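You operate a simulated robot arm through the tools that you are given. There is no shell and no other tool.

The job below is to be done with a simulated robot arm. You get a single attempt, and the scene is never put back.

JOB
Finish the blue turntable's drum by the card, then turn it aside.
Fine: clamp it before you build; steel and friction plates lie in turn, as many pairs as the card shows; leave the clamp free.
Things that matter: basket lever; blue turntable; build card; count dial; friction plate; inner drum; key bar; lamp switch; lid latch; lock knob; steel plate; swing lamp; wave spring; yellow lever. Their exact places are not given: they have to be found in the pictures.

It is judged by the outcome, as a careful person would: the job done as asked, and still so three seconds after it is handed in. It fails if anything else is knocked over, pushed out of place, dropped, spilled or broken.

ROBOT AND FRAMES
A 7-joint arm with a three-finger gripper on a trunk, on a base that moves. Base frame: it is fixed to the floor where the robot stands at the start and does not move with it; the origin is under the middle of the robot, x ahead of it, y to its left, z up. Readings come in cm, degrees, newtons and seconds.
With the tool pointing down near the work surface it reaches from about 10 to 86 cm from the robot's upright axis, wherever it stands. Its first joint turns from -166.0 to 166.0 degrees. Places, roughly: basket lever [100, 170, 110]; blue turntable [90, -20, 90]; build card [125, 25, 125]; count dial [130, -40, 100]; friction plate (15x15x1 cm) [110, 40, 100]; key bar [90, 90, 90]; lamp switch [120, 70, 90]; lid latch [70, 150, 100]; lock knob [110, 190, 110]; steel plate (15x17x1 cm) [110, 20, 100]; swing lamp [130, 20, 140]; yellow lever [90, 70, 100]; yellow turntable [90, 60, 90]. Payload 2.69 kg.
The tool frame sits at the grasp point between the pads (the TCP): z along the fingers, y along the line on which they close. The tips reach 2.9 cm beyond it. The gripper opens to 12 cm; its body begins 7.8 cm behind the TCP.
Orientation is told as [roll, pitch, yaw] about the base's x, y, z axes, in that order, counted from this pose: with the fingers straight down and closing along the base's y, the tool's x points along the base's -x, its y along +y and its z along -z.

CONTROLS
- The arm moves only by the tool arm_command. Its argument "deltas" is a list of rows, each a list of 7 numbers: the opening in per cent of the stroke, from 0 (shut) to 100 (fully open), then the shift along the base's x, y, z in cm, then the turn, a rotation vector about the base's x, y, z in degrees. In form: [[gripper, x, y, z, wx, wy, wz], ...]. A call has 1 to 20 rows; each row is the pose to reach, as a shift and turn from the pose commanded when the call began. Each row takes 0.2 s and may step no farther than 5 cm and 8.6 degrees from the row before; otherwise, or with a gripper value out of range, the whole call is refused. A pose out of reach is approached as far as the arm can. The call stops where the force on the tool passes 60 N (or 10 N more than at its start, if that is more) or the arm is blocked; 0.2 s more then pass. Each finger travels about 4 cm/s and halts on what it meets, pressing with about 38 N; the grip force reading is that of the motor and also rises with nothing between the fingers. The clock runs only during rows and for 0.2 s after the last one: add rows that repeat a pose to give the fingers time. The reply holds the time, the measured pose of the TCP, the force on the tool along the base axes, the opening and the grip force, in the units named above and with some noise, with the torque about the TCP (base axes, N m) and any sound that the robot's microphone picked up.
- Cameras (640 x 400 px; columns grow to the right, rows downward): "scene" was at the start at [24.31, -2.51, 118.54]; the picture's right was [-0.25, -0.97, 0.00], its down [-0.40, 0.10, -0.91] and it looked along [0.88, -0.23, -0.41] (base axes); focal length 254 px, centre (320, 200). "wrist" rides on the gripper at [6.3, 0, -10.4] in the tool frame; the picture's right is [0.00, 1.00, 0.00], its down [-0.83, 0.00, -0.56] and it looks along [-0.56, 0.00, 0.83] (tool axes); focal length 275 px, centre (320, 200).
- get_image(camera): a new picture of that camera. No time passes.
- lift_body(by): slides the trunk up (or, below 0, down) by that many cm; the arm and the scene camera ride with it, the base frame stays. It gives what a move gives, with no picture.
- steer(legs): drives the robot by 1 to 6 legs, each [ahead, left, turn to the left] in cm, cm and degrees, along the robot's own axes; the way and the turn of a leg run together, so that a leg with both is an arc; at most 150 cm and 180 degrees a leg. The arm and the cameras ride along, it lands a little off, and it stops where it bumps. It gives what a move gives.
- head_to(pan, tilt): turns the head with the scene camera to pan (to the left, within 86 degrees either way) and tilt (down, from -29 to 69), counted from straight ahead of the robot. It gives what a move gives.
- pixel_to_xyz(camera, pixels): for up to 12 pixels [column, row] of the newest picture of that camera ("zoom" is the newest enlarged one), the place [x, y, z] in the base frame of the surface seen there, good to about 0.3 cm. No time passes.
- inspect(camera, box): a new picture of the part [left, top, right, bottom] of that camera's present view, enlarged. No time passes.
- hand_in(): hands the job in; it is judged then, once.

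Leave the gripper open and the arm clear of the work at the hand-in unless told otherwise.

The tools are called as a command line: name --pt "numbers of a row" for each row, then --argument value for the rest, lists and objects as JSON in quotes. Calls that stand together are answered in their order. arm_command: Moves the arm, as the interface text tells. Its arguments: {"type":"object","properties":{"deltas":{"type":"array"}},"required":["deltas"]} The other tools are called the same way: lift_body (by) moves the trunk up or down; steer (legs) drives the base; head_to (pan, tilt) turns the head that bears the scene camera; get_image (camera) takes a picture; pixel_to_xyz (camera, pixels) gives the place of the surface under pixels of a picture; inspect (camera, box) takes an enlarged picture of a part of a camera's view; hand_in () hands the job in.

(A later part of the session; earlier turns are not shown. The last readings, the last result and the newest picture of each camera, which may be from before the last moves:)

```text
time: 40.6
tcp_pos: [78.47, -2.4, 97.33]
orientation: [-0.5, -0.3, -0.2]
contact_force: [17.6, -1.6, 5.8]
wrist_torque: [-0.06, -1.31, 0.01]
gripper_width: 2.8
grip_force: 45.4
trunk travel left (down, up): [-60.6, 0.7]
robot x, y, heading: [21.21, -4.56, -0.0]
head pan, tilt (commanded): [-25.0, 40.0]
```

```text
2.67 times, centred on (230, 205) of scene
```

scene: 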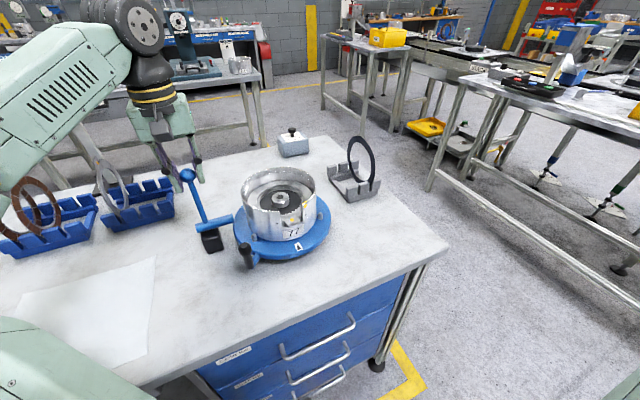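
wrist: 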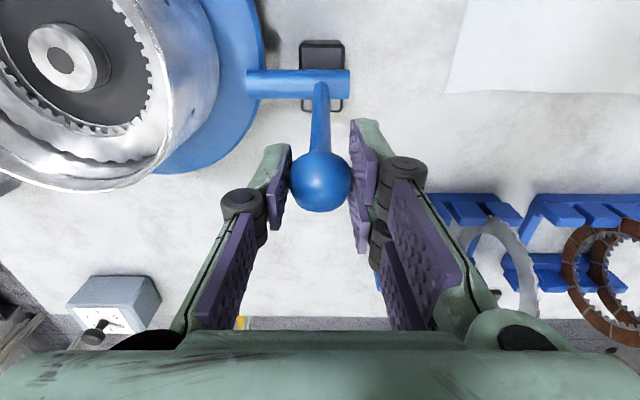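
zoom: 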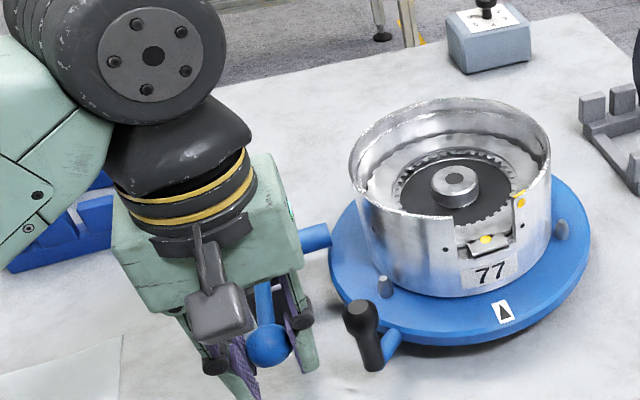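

No end stop yet. A little further down the arc, to about 90°, in small steps.

arm_command --pt "5 -0.1 0 -0.8 0 0 0" --pt "5 -0.3 0 -1.6 0 0 0" --pt "5 -0.35 0 -2.4 0 0 0" --pt "5 -0.4 0 -3.2 0 0 0" --pt "5 -0.4 0 -3.2 0 0 0"

get_image --camera "wrist"

inspect --camera "scene" --box '[130, 130, 330, 280]'

```text
time: 41.8
tcp_pos: [77.89, -2.29, 94.35]
orientation: [-0.5, -0.5, -0.1]
contact_force: [12.7, -2.7, 38.7]
wrist_torque: [0.0, -0.3, -0.04]
gripper_width: 2.81
grip_force: 44.9
trunk travel left (down, up): [-60.6, 0.7]
robot x, y, heading: [21.47, -4.99, 0.2]
head pan, tilt (commanded): [-25.0, 40.0]
```

```text
taken
```

wrist: 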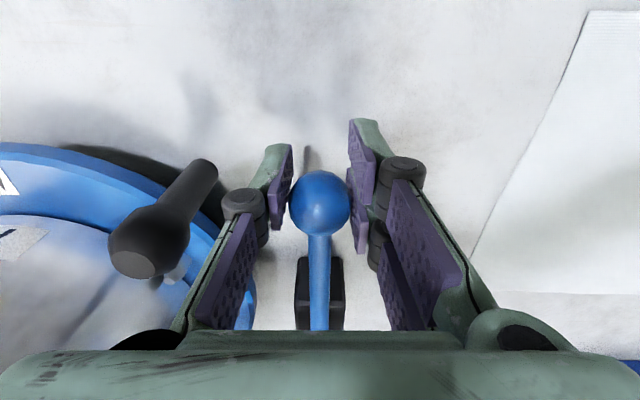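

```text
2.67 times, centred on (230, 205) of scene
```

zoom: 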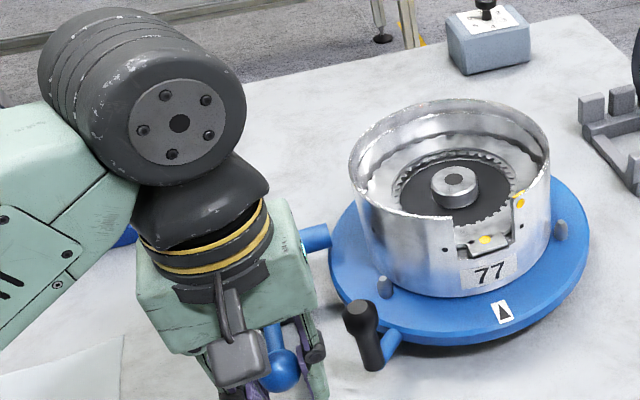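

At ~88° down there's a firm stop (z force +39 N). The lever is fully thrown toward me. I'll open just enough to free the ball (handle is close on the left), rise straight up, and check whether the lever stays.

arm_command --pt "20 0 0 0.5 0 0 0" --pt "30 0 0.3 0.7 0 0 0" --pt "36 0 0.5 0.8 0 0 0" --pt "38 0 0.5 0.8 0 0 0" --pt "38 0 0.5 4 0 0 0" --pt "38 0 0.5 8 0 0 0" --pt "38 0 0.5 12.5 0 0 0" --pt "38 0 0.5 17 0 0 0"

get_image --camera "wrist"

get_image --camera "scene"

```text
time: 43.6
tcp_pos: [77.61, -1.9, 111.4]
orientation: [-0.5, -0.3, -0.2]
contact_force: [-0.5, 0.3, -0.7]
wrist_torque: [0.01, -0.02, -0.02]
gripper_width: 4.56
grip_force: 0.1
trunk travel left (down, up): [-60.6, 0.7]
robot x, y, heading: [21.39, -4.62, -0.1]
head pan, tilt (commanded): [-25.0, 40.0]
```

```text
taken
```

wrist: 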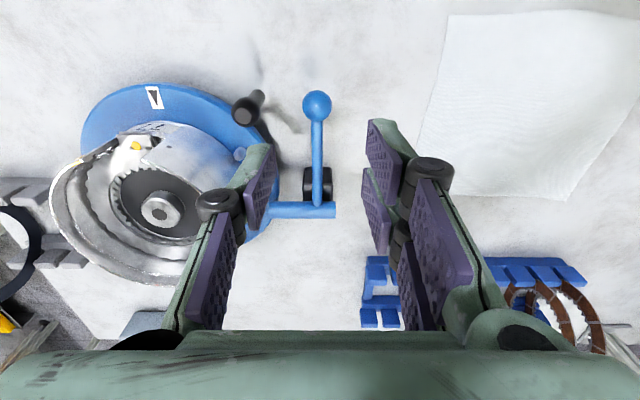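

```text
taken
```

scene: 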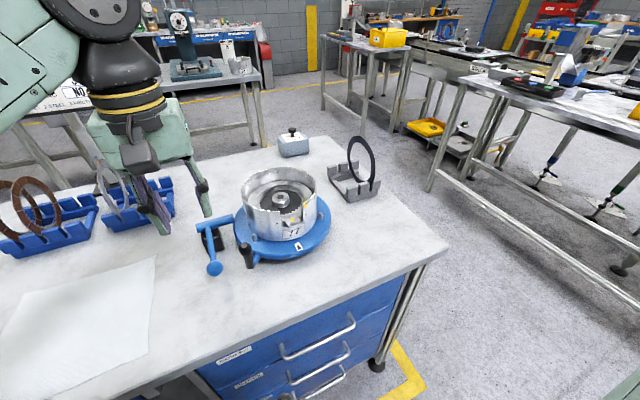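

The lever stays down. Now I want to verify that the turntable is really clamped, by gently trying the handle. First, measure the handle at about (248,108) in the wrist picture.

pixel_to_xyz --camera "wrist" --pixels '[[242, 113], [236, 113], [250, 113], [260, 98], [316, 105], [154, 97], [160, 210], [290, 210], [316, 180], [130, 145], [85, 160], [110, 195]]'

inspect --camera "wrist" --box '[50, 70, 340, 300]'

```text
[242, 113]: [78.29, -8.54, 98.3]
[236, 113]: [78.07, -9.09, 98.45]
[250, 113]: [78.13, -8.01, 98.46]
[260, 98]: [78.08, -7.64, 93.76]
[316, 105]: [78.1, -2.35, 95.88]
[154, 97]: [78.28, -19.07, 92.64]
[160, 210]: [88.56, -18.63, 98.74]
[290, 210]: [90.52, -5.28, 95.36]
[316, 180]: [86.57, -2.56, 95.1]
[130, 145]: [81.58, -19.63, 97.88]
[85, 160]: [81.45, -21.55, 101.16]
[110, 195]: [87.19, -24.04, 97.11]
```

```text
1.74 times, centred on (195, 185) of wrist
```

zoom: 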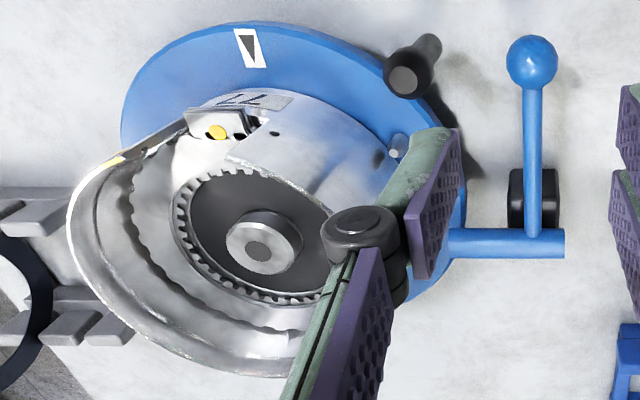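

Handle centre ≈ (78.2,-8.5), top z 98.4. I'll move above it and lower with a 4.5 cm opening, grip it, then try a gentle nudge each way to feel whether it's locked.

arm_command --pt "38 0.3 -3.3 0 0 0 0" --pt "38 0.6 -6.6 0 0 0 0" --pt "38 0.6 -6.6 -4.5 0 0 0" --pt "38 0.6 -6.6 -9 0 0 0" --pt "38 0.6 -6.6 -12 0 0 0" --pt "38 0.6 -6.6 -14.2 0 0 0" --pt "25 0.6 -6.6 -14.2 0 0 0" --pt "10 0.6 -6.6 -14.2 0 0 0" --pt "5 0.6 -6.6 -14.2 0 0 0" --pt "5 0.6 -6.6 -14.2 0 0 0"

get_image --camera "wrist"

```text
time: 45.8
tcp_pos: [78.48, -8.59, 96.93]
orientation: [-0.7, -0.2, -0.4]
contact_force: [-0.6, -22.7, -5.6]
wrist_torque: [-0.12, -0.25, -0.02]
gripper_width: 2.2
grip_force: 33.5
trunk travel left (down, up): [-60.6, 0.7]
robot x, y, heading: [21.71, -4.53, -0.1]
head pan, tilt (commanded): [-25.0, 40.0]
```

```text
taken
```

wrist: 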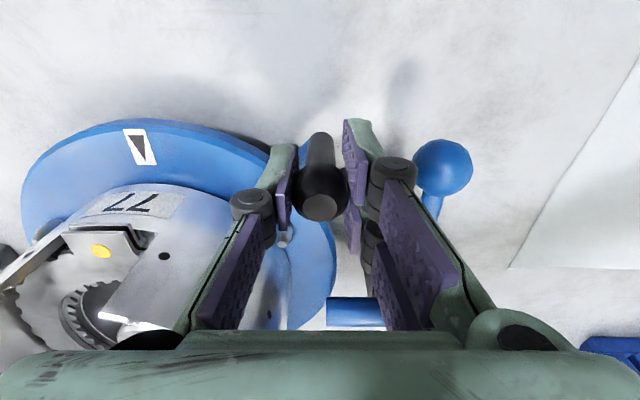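

The handle is gripped (width 2.2). Nudging 0.8 cm toward -y to see whether the turntable gives way.

arm_command --pt "5 -0.2 -0.3 0 0 0 0" --pt "5 -0.4 -0.6 0 0 0 0" --pt "5 -0.6 -0.9 0 0 0 0" --pt "5 -0.6 -0.9 0 0 0 0"

```text
time: 46.8
tcp_pos: [78.17, -8.7, 96.99]
orientation: [-0.4, -0.4, 0.3]
contact_force: [30.3, 24.8, 6.4]
wrist_torque: [0.38, 0.35, 0.22]
gripper_width: 2.21
grip_force: 45.2
trunk travel left (down, up): [-60.6, 0.7]
robot x, y, heading: [21.35, -4.86, 0.1]
head pan, tilt (commanded): [-25.0, 40.0]
```

The handle resisted with ~39 N and barely moved: the turntable is locked by the lever. I'll relax, open, and lift away.

arm_command --pt "5 0.3 0.5 0 0 0 0" --pt "5 0.5 0.7 0 0 0 0" --pt "20 0.5 0.8 0 0 0 0" --pt "30 0.5 0.8 0 0 0 0" --pt "38 0.5 0.8 0 0 0 0" --pt "38 0.5 0.8 0 0 0 0" --pt "38 0.5 0.8 4 0 0 0" --pt "38 0.5 0.8 8.5 0 0 0" --pt "38 0.5 0.8 13 0 0 0" --pt "38 0 0.8 17 0 0 0" --pt "60 -3 2 21 0 0 0"

get_image --camera "scene"

get_image --camera "wrist"

```text
refused: row 11 steps farther than a row can; nothing moved
```

```text
taken
```

scene: 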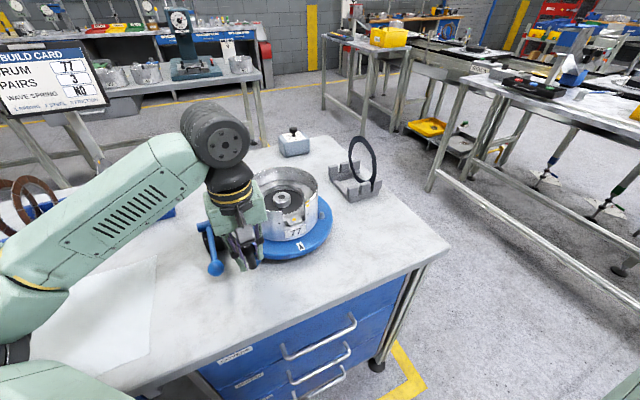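

```text
taken
```

wrist: 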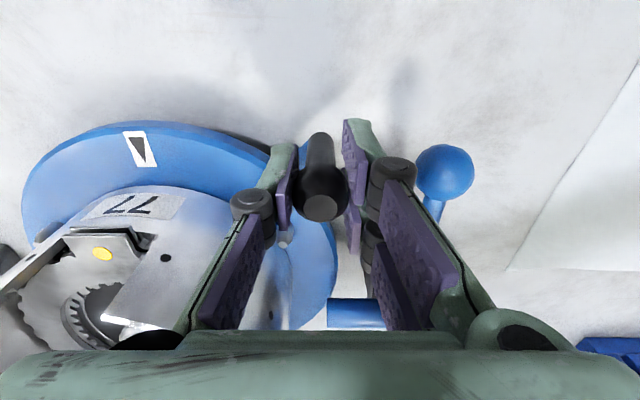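

The last row stepped too far; repeating the release with a smaller final step.

arm_command --pt "5 0.3 0.5 0 0 0 0" --pt "5 0.5 0.7 0 0 0 0" --pt "20 0.5 0.8 0 0 0 0" --pt "30 0.5 0.8 0 0 0 0" --pt "38 0.5 0.8 0 0 0 0" --pt "38 0.5 0.8 0 0 0 0" --pt "38 0.5 0.8 4 0 0 0" --pt "38 0.5 0.8 8.5 0 0 0" --pt "38 0.5 0.8 13 0 0 0" --pt "38 0 0.8 17 0 0 0" --pt "60 -2 2 20 0 0 0"

get_image --camera "scene"

get_image --camera "wrist"

```text
time: 49.2
tcp_pos: [75.85, -7.24, 117.0]
orientation: [-0.5, -0.3, -0.1]
contact_force: [0.1, -0.1, 1.1]
wrist_torque: [0.02, 0.03, 0.0]
gripper_width: 7.17
grip_force: 0.0
trunk travel left (down, up): [-60.6, 0.7]
robot x, y, heading: [21.36, -5.03, -0.2]
head pan, tilt (commanded): [-25.0, 40.0]
```

```text
taken
```

scene: 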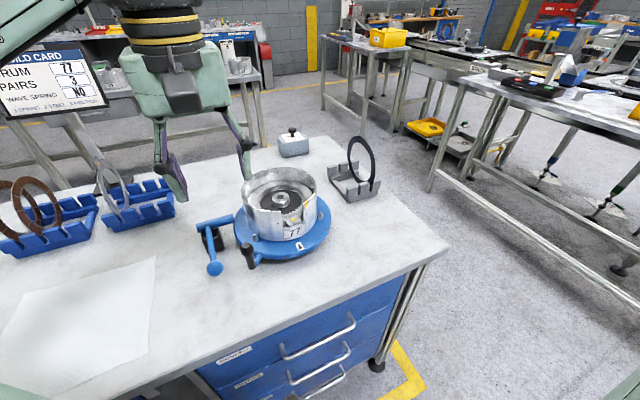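

```text
taken
```

wrist: 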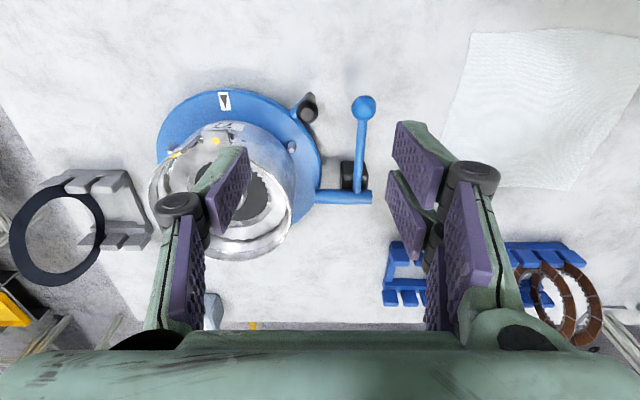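

The turntable is clamped (lever down toward me). Now for the first friction plate: I'll drive a little closer and strafe left toward the racks with the arm high, then look at the plates.

steer --legs '[[5, 0, 0], [0, 25, 0]]'

head_to --pan -3 --tilt 30

get_image --camera "scene"

get_image --camera "wrist"

```text
time: 52.2
tcp_pos: [80.89, 17.56, 116.91]
orientation: [-0.5, -0.3, 0.1]
contact_force: [0.3, 0.5, -0.4]
wrist_torque: [-0.03, -0.07, 0.02]
gripper_width: 7.21
grip_force: 0.1
trunk travel left (down, up): [-60.6, 0.7]
robot x, y, heading: [26.67, 19.86, 0.2]
head pan, tilt (commanded): [-25.0, 40.0]
```

```text
time: 53.1
tcp_pos: [80.99, 17.61, 116.88]
orientation: [-0.5, -0.2, 0.1]
contact_force: [0.5, -0.2, 0.2]
wrist_torque: [0.0, 0.05, 0.0]
gripper_width: 7.2
grip_force: 0.2
trunk travel left (down, up): [-60.6, 0.7]
robot x, y, heading: [26.27, 19.77, 0.1]
head pan, tilt (commanded): [-3.0, 30.0]
```

```text
taken
```

scene: 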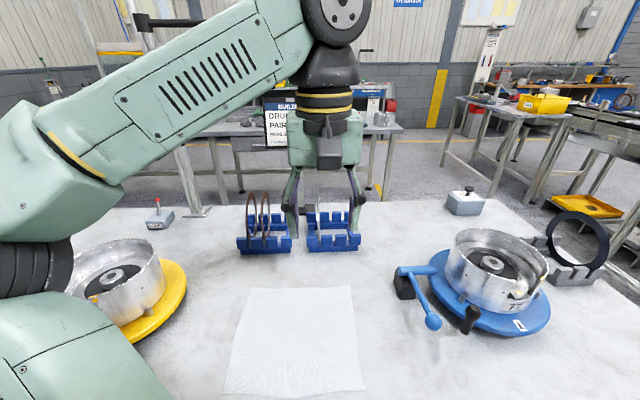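

```text
taken
```

wrist: 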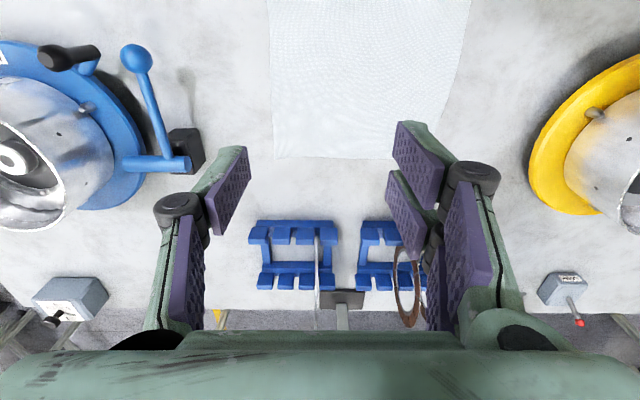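

Robot is now at (26.5,20). I'll zoom on the friction plates and measure them precisely.

inspect --camera "scene" --box '[225, 180, 305, 260]'

pixel_to_xyz --camera "scene" --pixels '[[250, 193], [246, 215], [256, 225], [263, 193], [268, 195], [262, 215], [269, 215], [257, 238], [270, 238], [244, 240], [284, 240], [243, 222]]'

pixel_to_xyz --camera "wrist" --pixels '[[402, 250], [410, 260], [400, 285], [412, 325], [418, 285], [318, 240], [320, 270], [320, 300], [284, 258], [385, 258], [398, 270], [405, 310]]'

```text
5.00 times, centred on (265, 220) of scene
```

zoom: 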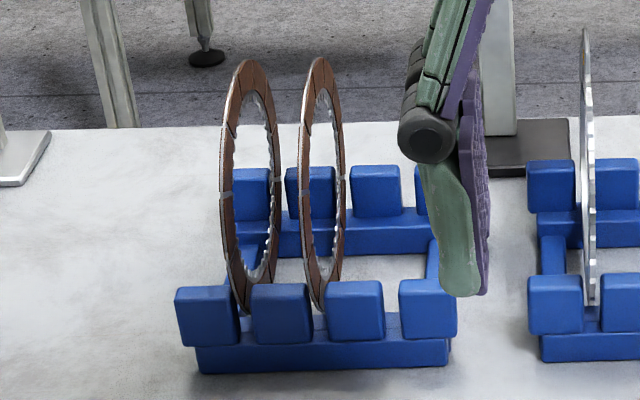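

```text
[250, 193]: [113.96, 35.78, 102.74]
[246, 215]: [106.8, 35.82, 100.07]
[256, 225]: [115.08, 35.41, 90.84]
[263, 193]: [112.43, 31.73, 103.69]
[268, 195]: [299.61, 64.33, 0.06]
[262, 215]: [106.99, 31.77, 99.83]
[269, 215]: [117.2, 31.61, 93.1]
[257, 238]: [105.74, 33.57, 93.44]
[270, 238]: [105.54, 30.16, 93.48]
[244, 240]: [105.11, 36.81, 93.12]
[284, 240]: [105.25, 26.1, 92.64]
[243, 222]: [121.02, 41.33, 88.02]
```

```text
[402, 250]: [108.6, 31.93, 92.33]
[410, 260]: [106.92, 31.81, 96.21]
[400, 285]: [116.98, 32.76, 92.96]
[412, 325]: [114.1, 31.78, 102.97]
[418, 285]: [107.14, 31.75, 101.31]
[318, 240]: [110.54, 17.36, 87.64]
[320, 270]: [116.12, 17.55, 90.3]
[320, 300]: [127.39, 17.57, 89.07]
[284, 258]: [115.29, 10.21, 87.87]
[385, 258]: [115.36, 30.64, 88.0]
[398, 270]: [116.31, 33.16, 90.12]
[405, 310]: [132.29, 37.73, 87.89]
```

Friction plate at y≈31.75 is a ring of radius 7.5 centred near (111.3, 96.2). I'll pitch the fingers 40° forward and come to a pre-grasp point up and in front of its rim, with a 3 cm opening so as not to touch the neighbouring plate.

arm_command --pt "60 3.3 2.4 0 0 -6.7 0" --pt "45 6.6 4.8 0 0 -13.4 0" --pt "30 9.9 7.2 -2 0 -20 0" --pt "25 13.2 9.6 -4 0 -26.7 0" --pt "25 16.5 12 -6 0 -33.4 0" --pt "25 19.8 14.15 -8.1 0 -40 0" --pt "25 19.8 14.15 -8.1 0 -40 0"

get_image --camera "wrist"

get_image --camera "scene"

```text
time: 54.7
tcp_pos: [100.68, 31.71, 108.96]
orientation: [-0.6, -40.3, 0.0]
contact_force: [0.0, 0.1, 0.0]
wrist_torque: [0.04, -0.01, -0.04]
gripper_width: 3.01
grip_force: 0.2
trunk travel left (down, up): [-60.6, 0.7]
robot x, y, heading: [26.44, 20.23, 0.4]
head pan, tilt (commanded): [-3.0, 30.0]
```

```text
taken
```

wrist: 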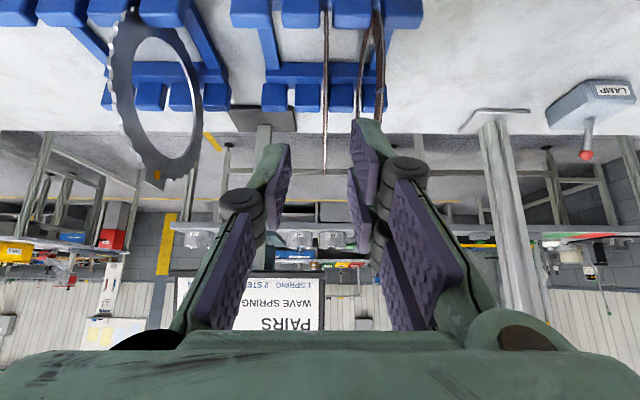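

```text
taken
```

scene: 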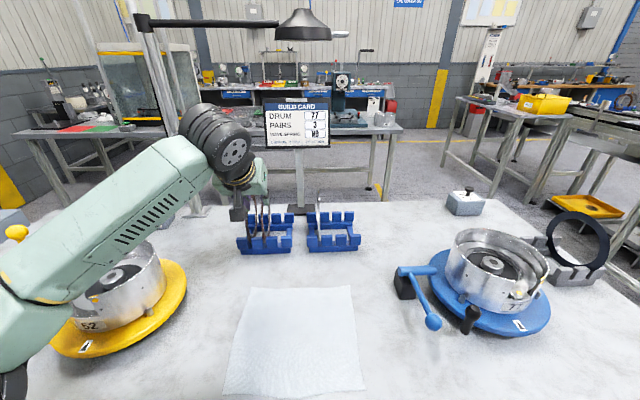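

The plate edge (column ~324) sits between the fingers. I'll advance 8 cm along the finger direction, then close on the rim.

arm_command --pt "25 1.7 0 -2.0 0 0 0" --pt "25 3.4 0 -4.1 0 0 0" --pt "25 5.1 0 -6.1 0 0 0" --pt "25 5.1 0 -6.1 0 0 0"

get_image --camera "wrist"

inspect --camera "scene" --box '[215, 150, 315, 260]'

```text
time: 55.7
tcp_pos: [105.9, 31.73, 102.9]
orientation: [-0.5, -40.3, 0.1]
contact_force: [0.1, 0.3, -1.3]
wrist_torque: [0.03, 0.05, 0.01]
gripper_width: 2.99
grip_force: 0.2
trunk travel left (down, up): [-60.6, 0.7]
robot x, y, heading: [26.39, 19.95, 0.2]
head pan, tilt (commanded): [-3.0, 30.0]
```

```text
taken
```

wrist: 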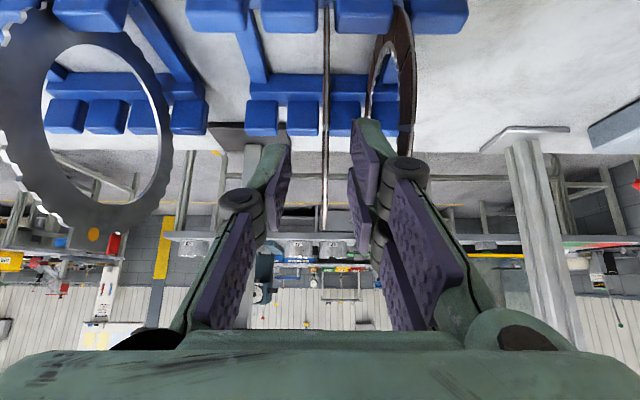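

```text
3.64 times, centred on (265, 205) of scene
```

zoom: 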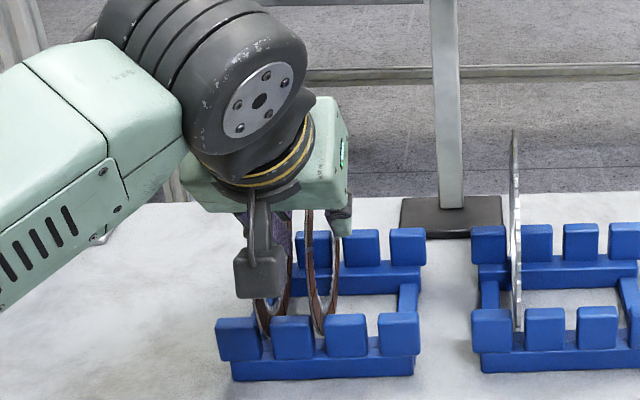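

The plate lies between the pads. Closing on it now and giving the fingers time.

arm_command --pt "15 0 0.1 0 0 0 0" --pt "8 0 0.1 0 0 0 0" --pt "0 0 0.1 0 0 0 0" --pt "0 0 0.1 0 0 0 0" --pt "0 0 0.1 0 0 0 0" --pt "0 0 0.1 0 0 0 0"

get_image --camera "wrist"

```text
time: 57.1
tcp_pos: [105.86, 31.83, 102.64]
orientation: [-0.6, -40.2, 0.1]
contact_force: [0.6, 0.4, -1.0]
wrist_torque: [-0.01, 0.1, 0.0]
gripper_width: 0.57
grip_force: 31.9
trunk travel left (down, up): [-60.6, 0.7]
robot x, y, heading: [26.34, 20.14, 0.4]
head pan, tilt (commanded): [-3.0, 30.0]
```

```text
taken
```

wrist: 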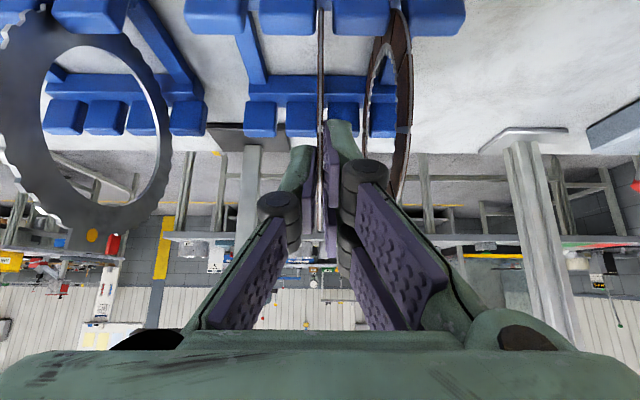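

Gripped: width 0.57 cm, so the plate is held. Lifting straight up 12 cm out of the rack.

arm_command --pt "0 0 0 2 0 0 0" --pt "0 0 0 4 0 0 0" --pt "0 0 0 6.5 0 0 0" --pt "0 0 0 9 0 0 0" --pt "0 0 0 12 0 0 0" --pt "0 -3 0 13 0 0 0" --pt "0 -6 0 13 0 0 0" --pt "0 -9 0 13 0 0 0"

get_image --camera "wrist"

get_image --camera "scene"

```text
time: 58.9
tcp_pos: [96.83, 31.78, 115.82]
orientation: [-0.7, -40.3, 0.1]
contact_force: [-0.4, -0.2, -1.9]
wrist_torque: [0.01, 0.07, 0.01]
gripper_width: 0.6
grip_force: 32.1
trunk travel left (down, up): [-60.6, 0.7]
robot x, y, heading: [26.1, 20.21, -0.1]
head pan, tilt (commanded): [-3.0, 30.0]
```

```text
taken
```

wrist: 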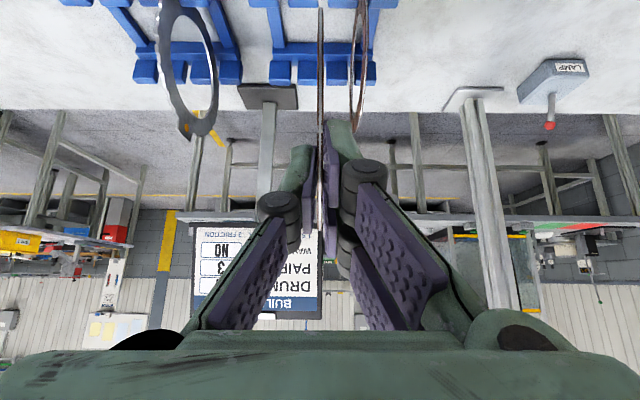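

```text
taken
```

scene: 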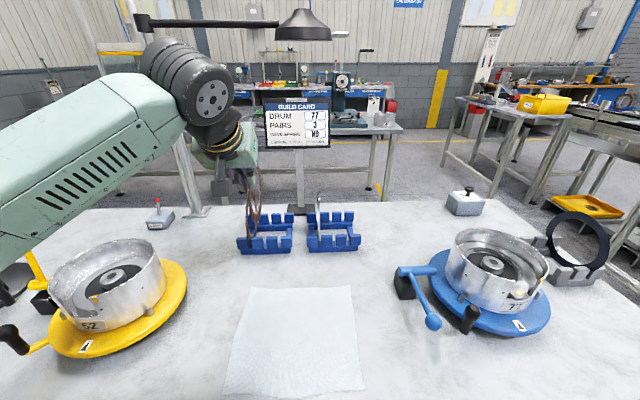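

The plate hangs cleanly in the grip. Next I retreat over the bench centre and pitch the fingers to nearly horizontal (78°), then I'll roll the plate flat.

arm_command --pt "0 -4 -2.5 0.5 0 -6.3 0" --pt "0 -8 -5 1 0 -12.7 0" --pt "0 -12 -7.5 1.5 0 -19 0" --pt "0 -16 -10 2 0 -25.3 0" --pt "0 -20 -12.5 2 0 -31.7 0" --pt "0 -24 -15 2 0 -38 0" --pt "0 -24 -15 2 0 -38 0"

get_image --camera "scene"

```text
time: 60.5
tcp_pos: [74.21, 14.75, 123.74]
orientation: [-17.0, -73.9, 10.1]
contact_force: [0.2, 0.3, -1.3]
wrist_torque: [0.04, 0.1, -0.01]
gripper_width: 0.59
grip_force: 32.7
out of reach, approached as far as the arm can: row 4, 5, 6, 7
trunk travel left (down, up): [-60.6, 0.7]
robot x, y, heading: [26.37, 20.07, 0.4]
head pan, tilt (commanded): [-3.0, 30.0]
stopped in row 7: the arm was blocked; the commanded pose is now the measured one
```

```text
taken
```

scene: 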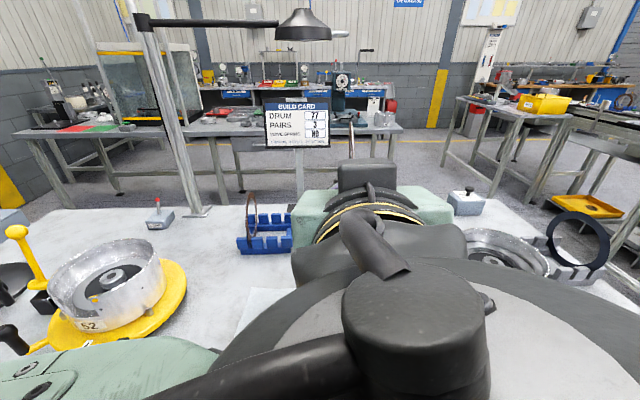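

The arm got blocked in that folded-in posture (too close to the body for a horizontal tool). I'll unwind to the 40° pitch farther out, then back the robot up so the horizontal posture happens at longer reach.

arm_command --pt "0 2.8 0.6 -1.5 1.28 6.86 0.95" --pt "0 5.6 1.2 -3 2.56 13.7 1.9" --pt "0 8.4 1.8 -4.5 3.84 20.6 2.85" --pt "0 11.2 2.4 -6 5.1 27.4 3.8" --pt "0 14 3 -7.5 6.4 34.3 4.75" --pt "0 14 3 -7.5 6.4 34.3 4.75"

get_image --camera "scene"

```text
time: 61.9
tcp_pos: [88.12, 17.74, 116.17]
orientation: [-0.7, -39.8, 0.4]
contact_force: [0.0, 0.1, -1.6]
wrist_torque: [-0.01, 0.08, -0.01]
gripper_width: 0.64
grip_force: 32.1
trunk travel left (down, up): [-60.6, 0.7]
robot x, y, heading: [26.09, 20.35, 0.0]
head pan, tilt (commanded): [-3.0, 30.0]
```

```text
taken
```

scene: 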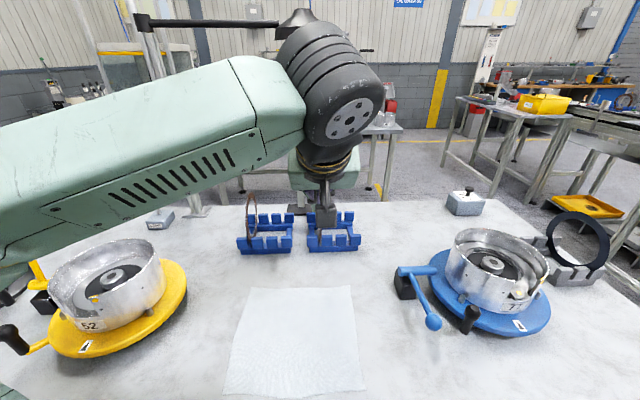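

Recovered to a clean 40° pitch with the plate still held. I'll raise 3 cm, then back up and strafe right so the drum slot is straight ahead at longer reach.

arm_command --pt "0 0 0 1.5 0 0 0" --pt "0 0 0 3 0 0 0"

steer --legs '[[-20, 0, 0], [0, -38, 0]]'

get_image --camera "scene"

```text
time: 62.5
tcp_pos: [88.26, 17.83, 119.08]
orientation: [-0.7, -39.9, 0.6]
contact_force: [0.6, -0.1, -1.6]
wrist_torque: [-0.02, 0.06, 0.01]
gripper_width: 0.61
grip_force: 31.8
trunk travel left (down, up): [-60.6, 0.7]
robot x, y, heading: [26.2, 20.0, 0.1]
head pan, tilt (commanded): [-3.0, 30.0]
```

```text
time: 67.2
tcp_pos: [68.4, -19.67, 119.23]
orientation: [-0.4, -39.9, 0.5]
contact_force: [0.1, 0.4, -1.1]
wrist_torque: [0.0, 0.05, 0.01]
gripper_width: 0.59
grip_force: 31.4
trunk travel left (down, up): [-60.6, 0.7]
robot x, y, heading: [6.65, -17.9, 0.9]
head pan, tilt (commanded): [-3.0, 30.0]
```

```text
taken
```

scene: 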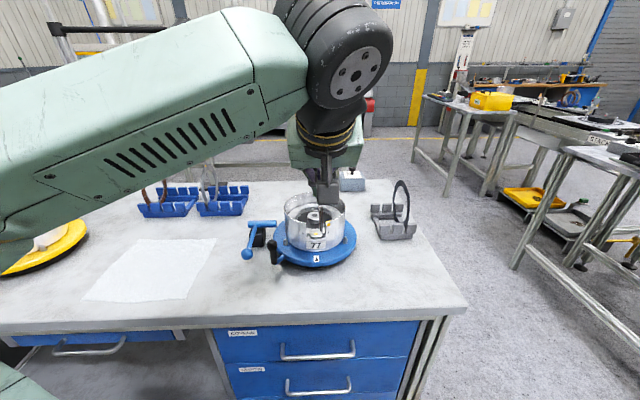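

Straight in front of the drum now. I'll extend to x≈80 and pitch to 78° well above the drum.

arm_command --pt "0 3 0 0 0 -6.3 0" --pt "0 6 0 0 0 -12.7 0" --pt "0 9 0 0 0 -19 0" --pt "0 12 0 0 0 -25.3 0" --pt "0 12 0 0 0 -31.7 0" --pt "0 12 0 0 0 -38 0" --pt "0 12 0 0 0 -38 0"

get_image --camera "scene"

```text
time: 68.8
tcp_pos: [80.31, -19.89, 119.03]
orientation: [-2.1, -78.0, 2.0]
contact_force: [-0.4, -0.4, -2.0]
wrist_torque: [-0.04, 0.08, 0.0]
gripper_width: 0.6
grip_force: 32.6
trunk travel left (down, up): [-60.6, 0.7]
robot x, y, heading: [6.91, -17.74, 0.6]
head pan, tilt (commanded): [-3.0, 30.0]
```

```text
taken
```

scene: 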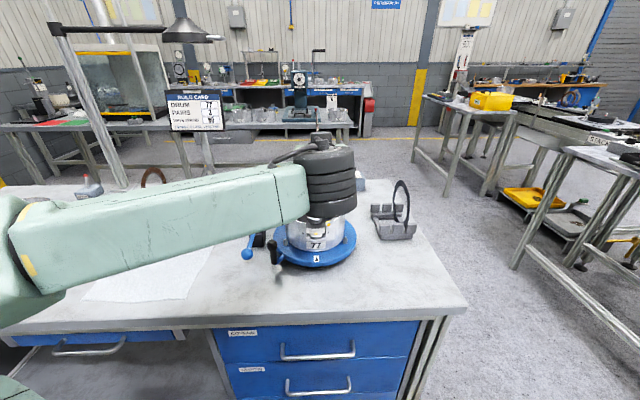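

The pitch is reached. Now I roll 90° about the finger axis so the plate lies flat with the two-finger side on top.

arm_command --pt "0 0 0 0 8 0 -1.7" --pt "0 0 0 0 16 0 -3.4" --pt "0 0 0 0 24 0 -5.1" --pt "0 0 0 0 32 0 -6.8" --pt "0 0 0 0 40 0 -8.5" --pt "0 0 0 0 48 0 -10.2" --pt "0 0 0 0 56 0 -11.9" --pt "0 0 0 0 64 0 -13.6" --pt "0 0 0 0 72 0 -15.3" --pt "0 0 0 0 80 0 -17" --pt "0 0 0 0 88 0 -18.7" --pt "0 0 0 0 88 0 -18.7"

get_image --camera "scene"

get_image --camera "wrist"

```text
time: 71.4
tcp_pos: [79.9, -19.32, 114.75]
orientation: [78.2, -6.7, -89.8]
contact_force: [-0.2, 0.1, -1.2]
wrist_torque: [0.03, 0.08, 0.0]
gripper_width: 0.62
grip_force: 31.9
out of reach, approached as far as the arm can: row 11, 12
trunk travel left (down, up): [-60.6, 0.7]
robot x, y, heading: [6.63, -18.21, 0.5]
head pan, tilt (commanded): [-3.0, 30.0]
```

```text
taken
```

scene: 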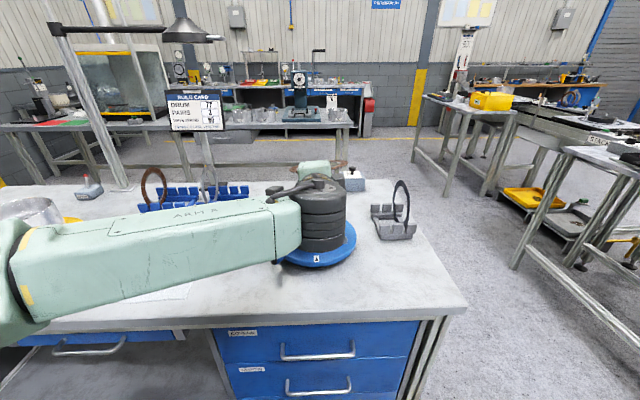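

```text
taken
```

wrist: 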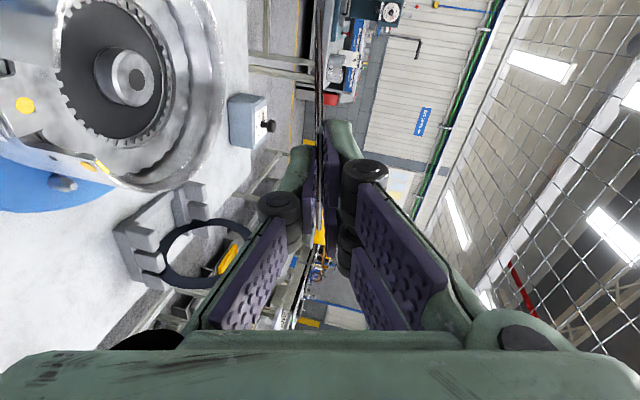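

The roll stopped ~7° short (joint limit) and the TCP sagged to z≈114.8; the elbow is out to the left. Standing further right of the drum should relieve that, so I'll strafe 22 cm right (plate is well above everything at z≥112), then bring the hand back over.

steer --legs '[[0, -22, 0]]'

arm_command --pt "0 0 4 0 0 0 0" --pt "0 0 8 0 0 0 0" --pt "0 0 12 0 0 0 0" --pt "0 0 16 0 2 0 0" --pt "0 0 19 0 4 0 0" --pt "0 0 22 0 6.7 0 0" --pt "0 0 22 0 6.7 0 0"

get_image --camera "scene"

```text
time: 73.7
tcp_pos: [80.32, -41.6, 114.59]
orientation: [77.9, -6.2, -90.2]
contact_force: [0.2, 0.1, -0.4]
wrist_torque: [-0.02, 0.1, 0.04]
gripper_width: 0.61
grip_force: 31.8
trunk travel left (down, up): [-60.6, 0.7]
robot x, y, heading: [6.64, -39.49, 0.9]
head pan, tilt (commanded): [-3.0, 30.0]
```

```text
time: 74.3
tcp_pos: [80.11, -46.06, 114.25]
orientation: [77.9, -9.8, -102.8]
contact_force: [0.2, 0.5, -1.0]
wrist_torque: [0.02, 0.1, 0.0]
gripper_width: 0.58
grip_force: 31.7
trunk travel left (down, up): [-60.6, 0.7]
robot x, y, heading: [7.28, -39.66, 0.9]
head pan, tilt (commanded): [-3.0, 30.0]
stopped in row 2: the arm was blocked; the commanded pose is now the measured one
```

```text
taken
```

scene: 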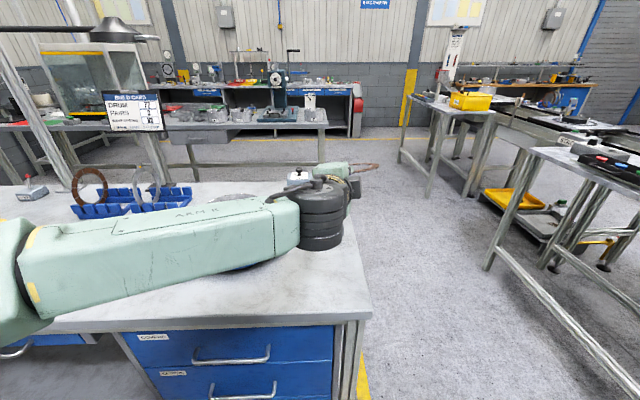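

The arm ran against its limit and drifted the wrong way. I'll roll back 40° about the finger axis to get off the limit before repositioning.

arm_command --pt "0 0 0 0 -7.6 1.7 1.7" --pt "0 0 0 0 -15.3 3.5 3.3" --pt "0 0 0 0 -22.9 5.2 5" --pt "0 0 0 0 -30.6 7 6.6" --pt "0 0 0 0 -38.2 8.7 8.3" --pt "0 0 0 0 -38.2 8.7 8.3"

get_image --camera "scene"

```text
time: 75.7
tcp_pos: [80.12, -46.07, 114.37]
orientation: [73.6, -48.4, -91.7]
contact_force: [-0.2, 0.5, -1.7]
wrist_torque: [0.04, 0.09, 0.02]
gripper_width: 0.62
grip_force: 31.7
trunk travel left (down, up): [-60.6, 0.7]
robot x, y, heading: [6.79, -39.59, 1.1]
head pan, tilt (commanded): [-3.0, 30.0]
```

```text
taken
```

scene: 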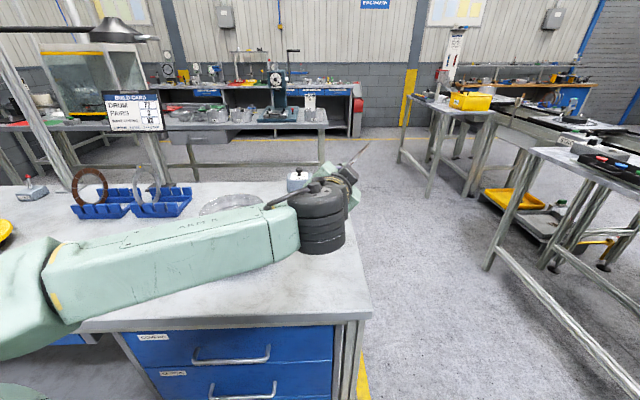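

Off the limit and responsive again. Now I bring the hand back over the drum (y≈-19.5) and straighten its yaw by 14°, still with the plate half-rolled.

arm_command --pt "0 0 3.8 0.3 0 0 2" --pt "0 0 7.6 0.6 0 0 4" --pt "0 0 11.4 1 0 0 6" --pt "0 0 15.2 1.4 0 0 8" --pt "0 0 19 1.8 0 0 10" --pt "0 0 22.8 2 0 0 12" --pt "0 0 26.6 2 0 0 14" --pt "0 0 26.6 2 0 0 14"

get_image --camera "scene"

```text
time: 77.5
tcp_pos: [80.11, -19.28, 116.39]
orientation: [73.6, -48.3, -77.7]
contact_force: [0.1, -0.3, -2.2]
wrist_torque: [0.02, 0.1, 0.0]
gripper_width: 0.59
grip_force: 32.4
trunk travel left (down, up): [-60.6, 0.7]
robot x, y, heading: [7.18, -39.46, 0.9]
head pan, tilt (commanded): [-3.0, 30.0]
```

```text
taken
```

scene: 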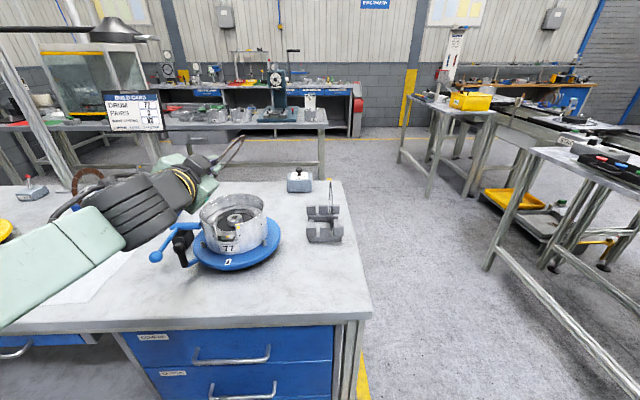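

Now I test the remaining roll (about 48°) here.

arm_command --pt "0 0 0 0 8 0 -1.6" --pt "0 0 0 0 16 0 -3.2" --pt "0 0 0 0 24 0 -4.8" --pt "0 0 0 0 32 0 -6.4" --pt "0 0 0 0 40 0 -8" --pt "0 0 0 0 48 0 -9.6" --pt "0 0 0 0 48 0 -9.6"

get_image --camera "scene"

```text
time: 78.6
tcp_pos: [79.98, -18.22, 115.38]
orientation: [81.3, -25.2, -89.2]
contact_force: [0.0, -0.2, -1.4]
wrist_torque: [0.01, 0.09, 0.03]
gripper_width: 0.58
grip_force: 32.0
out of reach, approached as far as the arm can: row 5
trunk travel left (down, up): [-60.6, 0.7]
robot x, y, heading: [6.91, -39.53, 0.8]
head pan, tilt (commanded): [-3.0, 30.0]
stopped in row 5: the arm was blocked; the commanded pose is now the measured one
```

```text
taken
```

scene: 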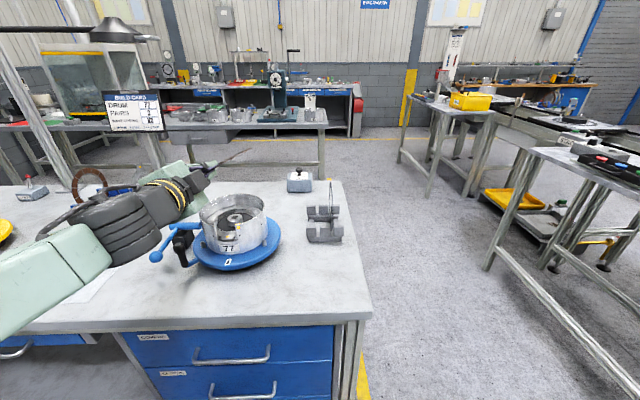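

The limit came even earlier here (25° short), so the robot should instead stand to the left of the drum. I'll roll back 40°, strafe left by 42 cm with the plate high, then bring the hand back over the drum.

arm_command --pt "0 0 0 0.5 -7.9 0.4 1.1" --pt "0 0 0 1 -15.8 0.8 2.2" --pt "0 0 0 1.5 -23.8 1.2 3.3" --pt "0 0 0 2 -31.7 1.6 4.4" --pt "0 0 0 2 -39.6 2 5.5" --pt "0 0 0 2 -39.6 2 5.5"

steer --legs '[[0, 42, 0]]'

get_image --camera "scene"

```text
time: 80.0
tcp_pos: [80.02, -18.36, 117.61]
orientation: [71.7, -63.9, -76.2]
contact_force: [0.5, 0.3, -0.5]
wrist_torque: [0.02, 0.12, 0.02]
gripper_width: 0.6
grip_force: 31.5
trunk travel left (down, up): [-60.6, 0.7]
robot x, y, heading: [6.85, -39.92, 1.0]
head pan, tilt (commanded): [-3.0, 30.0]
```

```text
time: 83.7
tcp_pos: [79.3, 23.37, 117.64]
orientation: [71.7, -63.9, -76.1]
contact_force: [-0.4, -0.4, -0.8]
wrist_torque: [0.01, 0.12, 0.0]
gripper_width: 0.6
grip_force: 31.6
trunk travel left (down, up): [-60.6, 0.7]
robot x, y, heading: [6.27, 1.63, 0.9]
head pan, tilt (commanded): [-3.0, 30.0]
```

```text
taken
```

scene: 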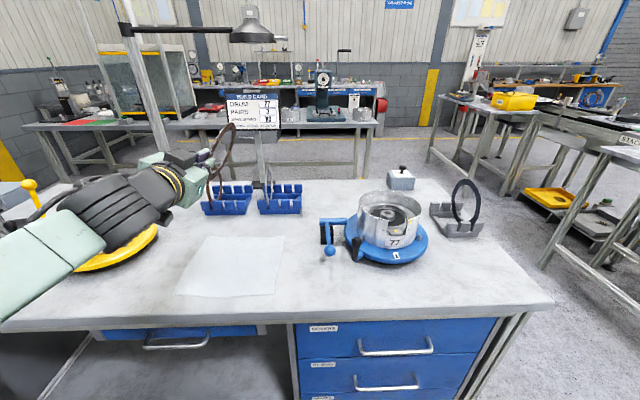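

Now moving the hand right to over the drum (y -42.7 in steps), keeping the orientation.

arm_command --pt "0 0 -4.2 0 0 0 0" --pt "0 0 -8.4 0 0 0 0" --pt "0 0 -12.6 0 0 0 0" --pt "0 0 -16.8 0 0 0 0" --pt "0 0 -21 0 0 0 0" --pt "0 0 -25.2 0 0 0 0" --pt "0 0 -29.4 0 0 0 0" --pt "0 0.3 -33.6 0 0 0 0" --pt "0 0.6 -37.8 0 0 0 0.5" --pt "0 0.7 -42.5 0 0 0 2" --pt "0 0.7 -42.5 0 0 0 2.6"

get_image --camera "scene"

```text
time: 86.1
tcp_pos: [79.87, -19.03, 117.5]
orientation: [71.8, -64.0, -73.6]
contact_force: [0.5, 0.5, -1.9]
wrist_torque: [0.01, 0.07, 0.04]
gripper_width: 0.58
grip_force: 32.0
trunk travel left (down, up): [-60.6, 0.7]
robot x, y, heading: [6.7, 1.9, 1.2]
head pan, tilt (commanded): [-3.0, 30.0]
```

```text
taken
```

scene: 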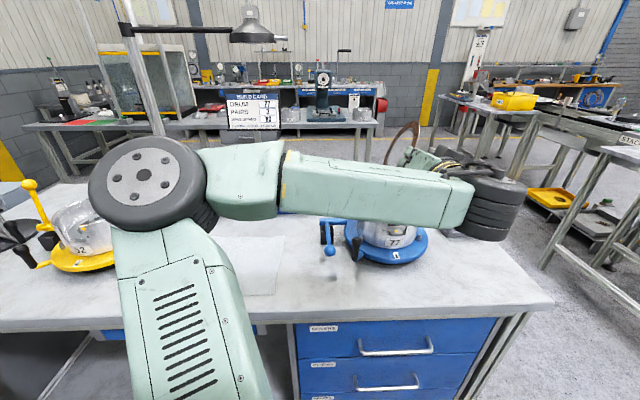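

Now roll the remaining 65° about the finger axis from this side.

arm_command --pt "0 0 0 0 8 0 -1.1" --pt "0 0 0 0 16 0 -2.2" --pt "0 0 0 0 24 0 -3.3" --pt "0 0 0 0 32 0 -4.4" --pt "0 0 0 0 40 0 -5.6" --pt "0 0 0 0 48 0 -6.7" --pt "0 0 0 0 56 0 -7.8" --pt "0 0 0 0 64.3 0 -9" --pt "0 0 0 0 64.3 0 -9"

get_image --camera "scene"

get_image --camera "wrist"

```text
time: 88.1
tcp_pos: [79.96, -19.18, 117.54]
orientation: [81.9, 0.1, -90.0]
contact_force: [-0.4, 0.4, -1.4]
wrist_torque: [0.0, 0.13, 0.04]
gripper_width: 0.6
grip_force: 31.1
trunk travel left (down, up): [-60.6, 0.7]
robot x, y, heading: [5.91, 2.13, 1.0]
head pan, tilt (commanded): [-3.0, 30.0]
```

```text
taken
```

scene: 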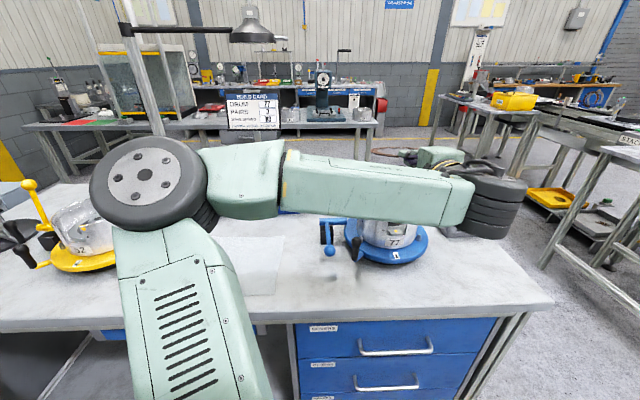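

```text
taken
```

wrist: 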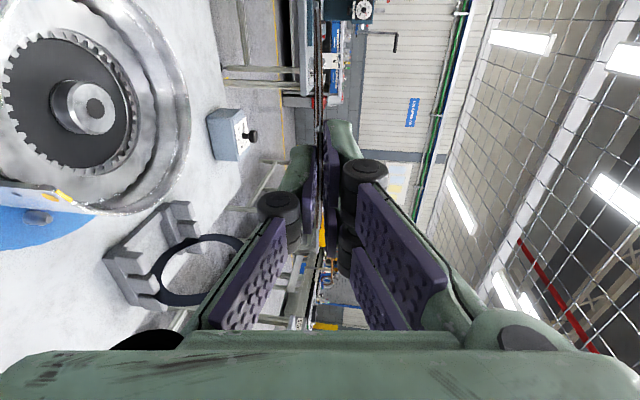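

The plate is now flat, orientation [81.9, 0, -90] exactly as wanted. I'll zoom on the plate to measure where its far rim is relative to the hand.

inspect --camera "scene" --box '[360, 130, 460, 190]'

pixel_to_xyz --camera "scene" --pixels '[[374, 152], [378, 155], [384, 149], [395, 148], [410, 149], [390, 157], [400, 158], [372, 153], [415, 150], [382, 157]]'

```text
6.40 times, centred on (410, 160) of scene
```

zoom: 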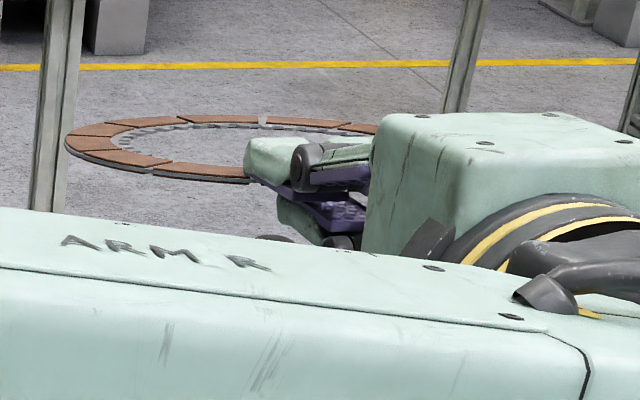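

```text
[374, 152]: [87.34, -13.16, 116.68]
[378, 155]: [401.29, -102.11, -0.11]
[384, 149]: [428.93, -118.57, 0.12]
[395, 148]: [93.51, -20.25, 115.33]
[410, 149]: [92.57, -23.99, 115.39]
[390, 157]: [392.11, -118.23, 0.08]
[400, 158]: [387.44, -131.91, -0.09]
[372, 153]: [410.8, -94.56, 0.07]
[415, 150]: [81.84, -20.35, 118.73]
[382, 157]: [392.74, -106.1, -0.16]
```

Using the zoom picture to get rim points of the plate.

pixel_to_xyz --camera "zoom" --pixels '[[70, 143], [90, 130], [120, 121], [180, 118], [220, 118], [262, 120], [300, 122], [345, 126], [100, 155], [150, 168], [200, 176], [235, 180]]'

```text
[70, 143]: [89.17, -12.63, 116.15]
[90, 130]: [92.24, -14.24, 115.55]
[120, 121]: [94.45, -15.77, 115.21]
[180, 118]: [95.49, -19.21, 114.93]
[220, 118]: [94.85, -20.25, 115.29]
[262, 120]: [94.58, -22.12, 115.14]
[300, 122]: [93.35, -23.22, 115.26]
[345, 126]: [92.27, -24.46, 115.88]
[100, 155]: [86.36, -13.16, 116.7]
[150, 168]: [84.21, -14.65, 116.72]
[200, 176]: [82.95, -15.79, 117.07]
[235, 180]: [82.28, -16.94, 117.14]
```

I'd like a tighter estimate of the plate's centre, so a stronger zoom on the plate.

inspect --camera "scene" --box '[366, 138, 424, 168]'

```text
11.03 times, centred on (395, 153) of scene
```

zoom: 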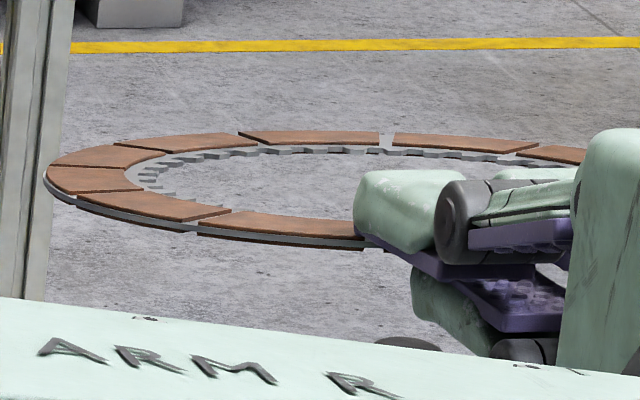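

pixel_to_xyz --camera "zoom" --pixels '[[49, 178], [75, 158], [118, 147], [180, 139], [243, 134], [330, 133], [420, 136], [500, 142], [575, 151], [80, 196], [150, 214], [250, 234]]'

```text
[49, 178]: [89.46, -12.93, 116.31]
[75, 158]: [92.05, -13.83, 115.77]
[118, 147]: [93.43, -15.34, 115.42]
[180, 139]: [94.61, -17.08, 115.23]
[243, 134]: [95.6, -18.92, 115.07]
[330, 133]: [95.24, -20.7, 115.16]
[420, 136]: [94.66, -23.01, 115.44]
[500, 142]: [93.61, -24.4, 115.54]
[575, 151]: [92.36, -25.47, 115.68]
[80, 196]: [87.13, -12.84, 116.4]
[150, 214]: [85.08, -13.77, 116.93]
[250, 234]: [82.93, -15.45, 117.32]
```

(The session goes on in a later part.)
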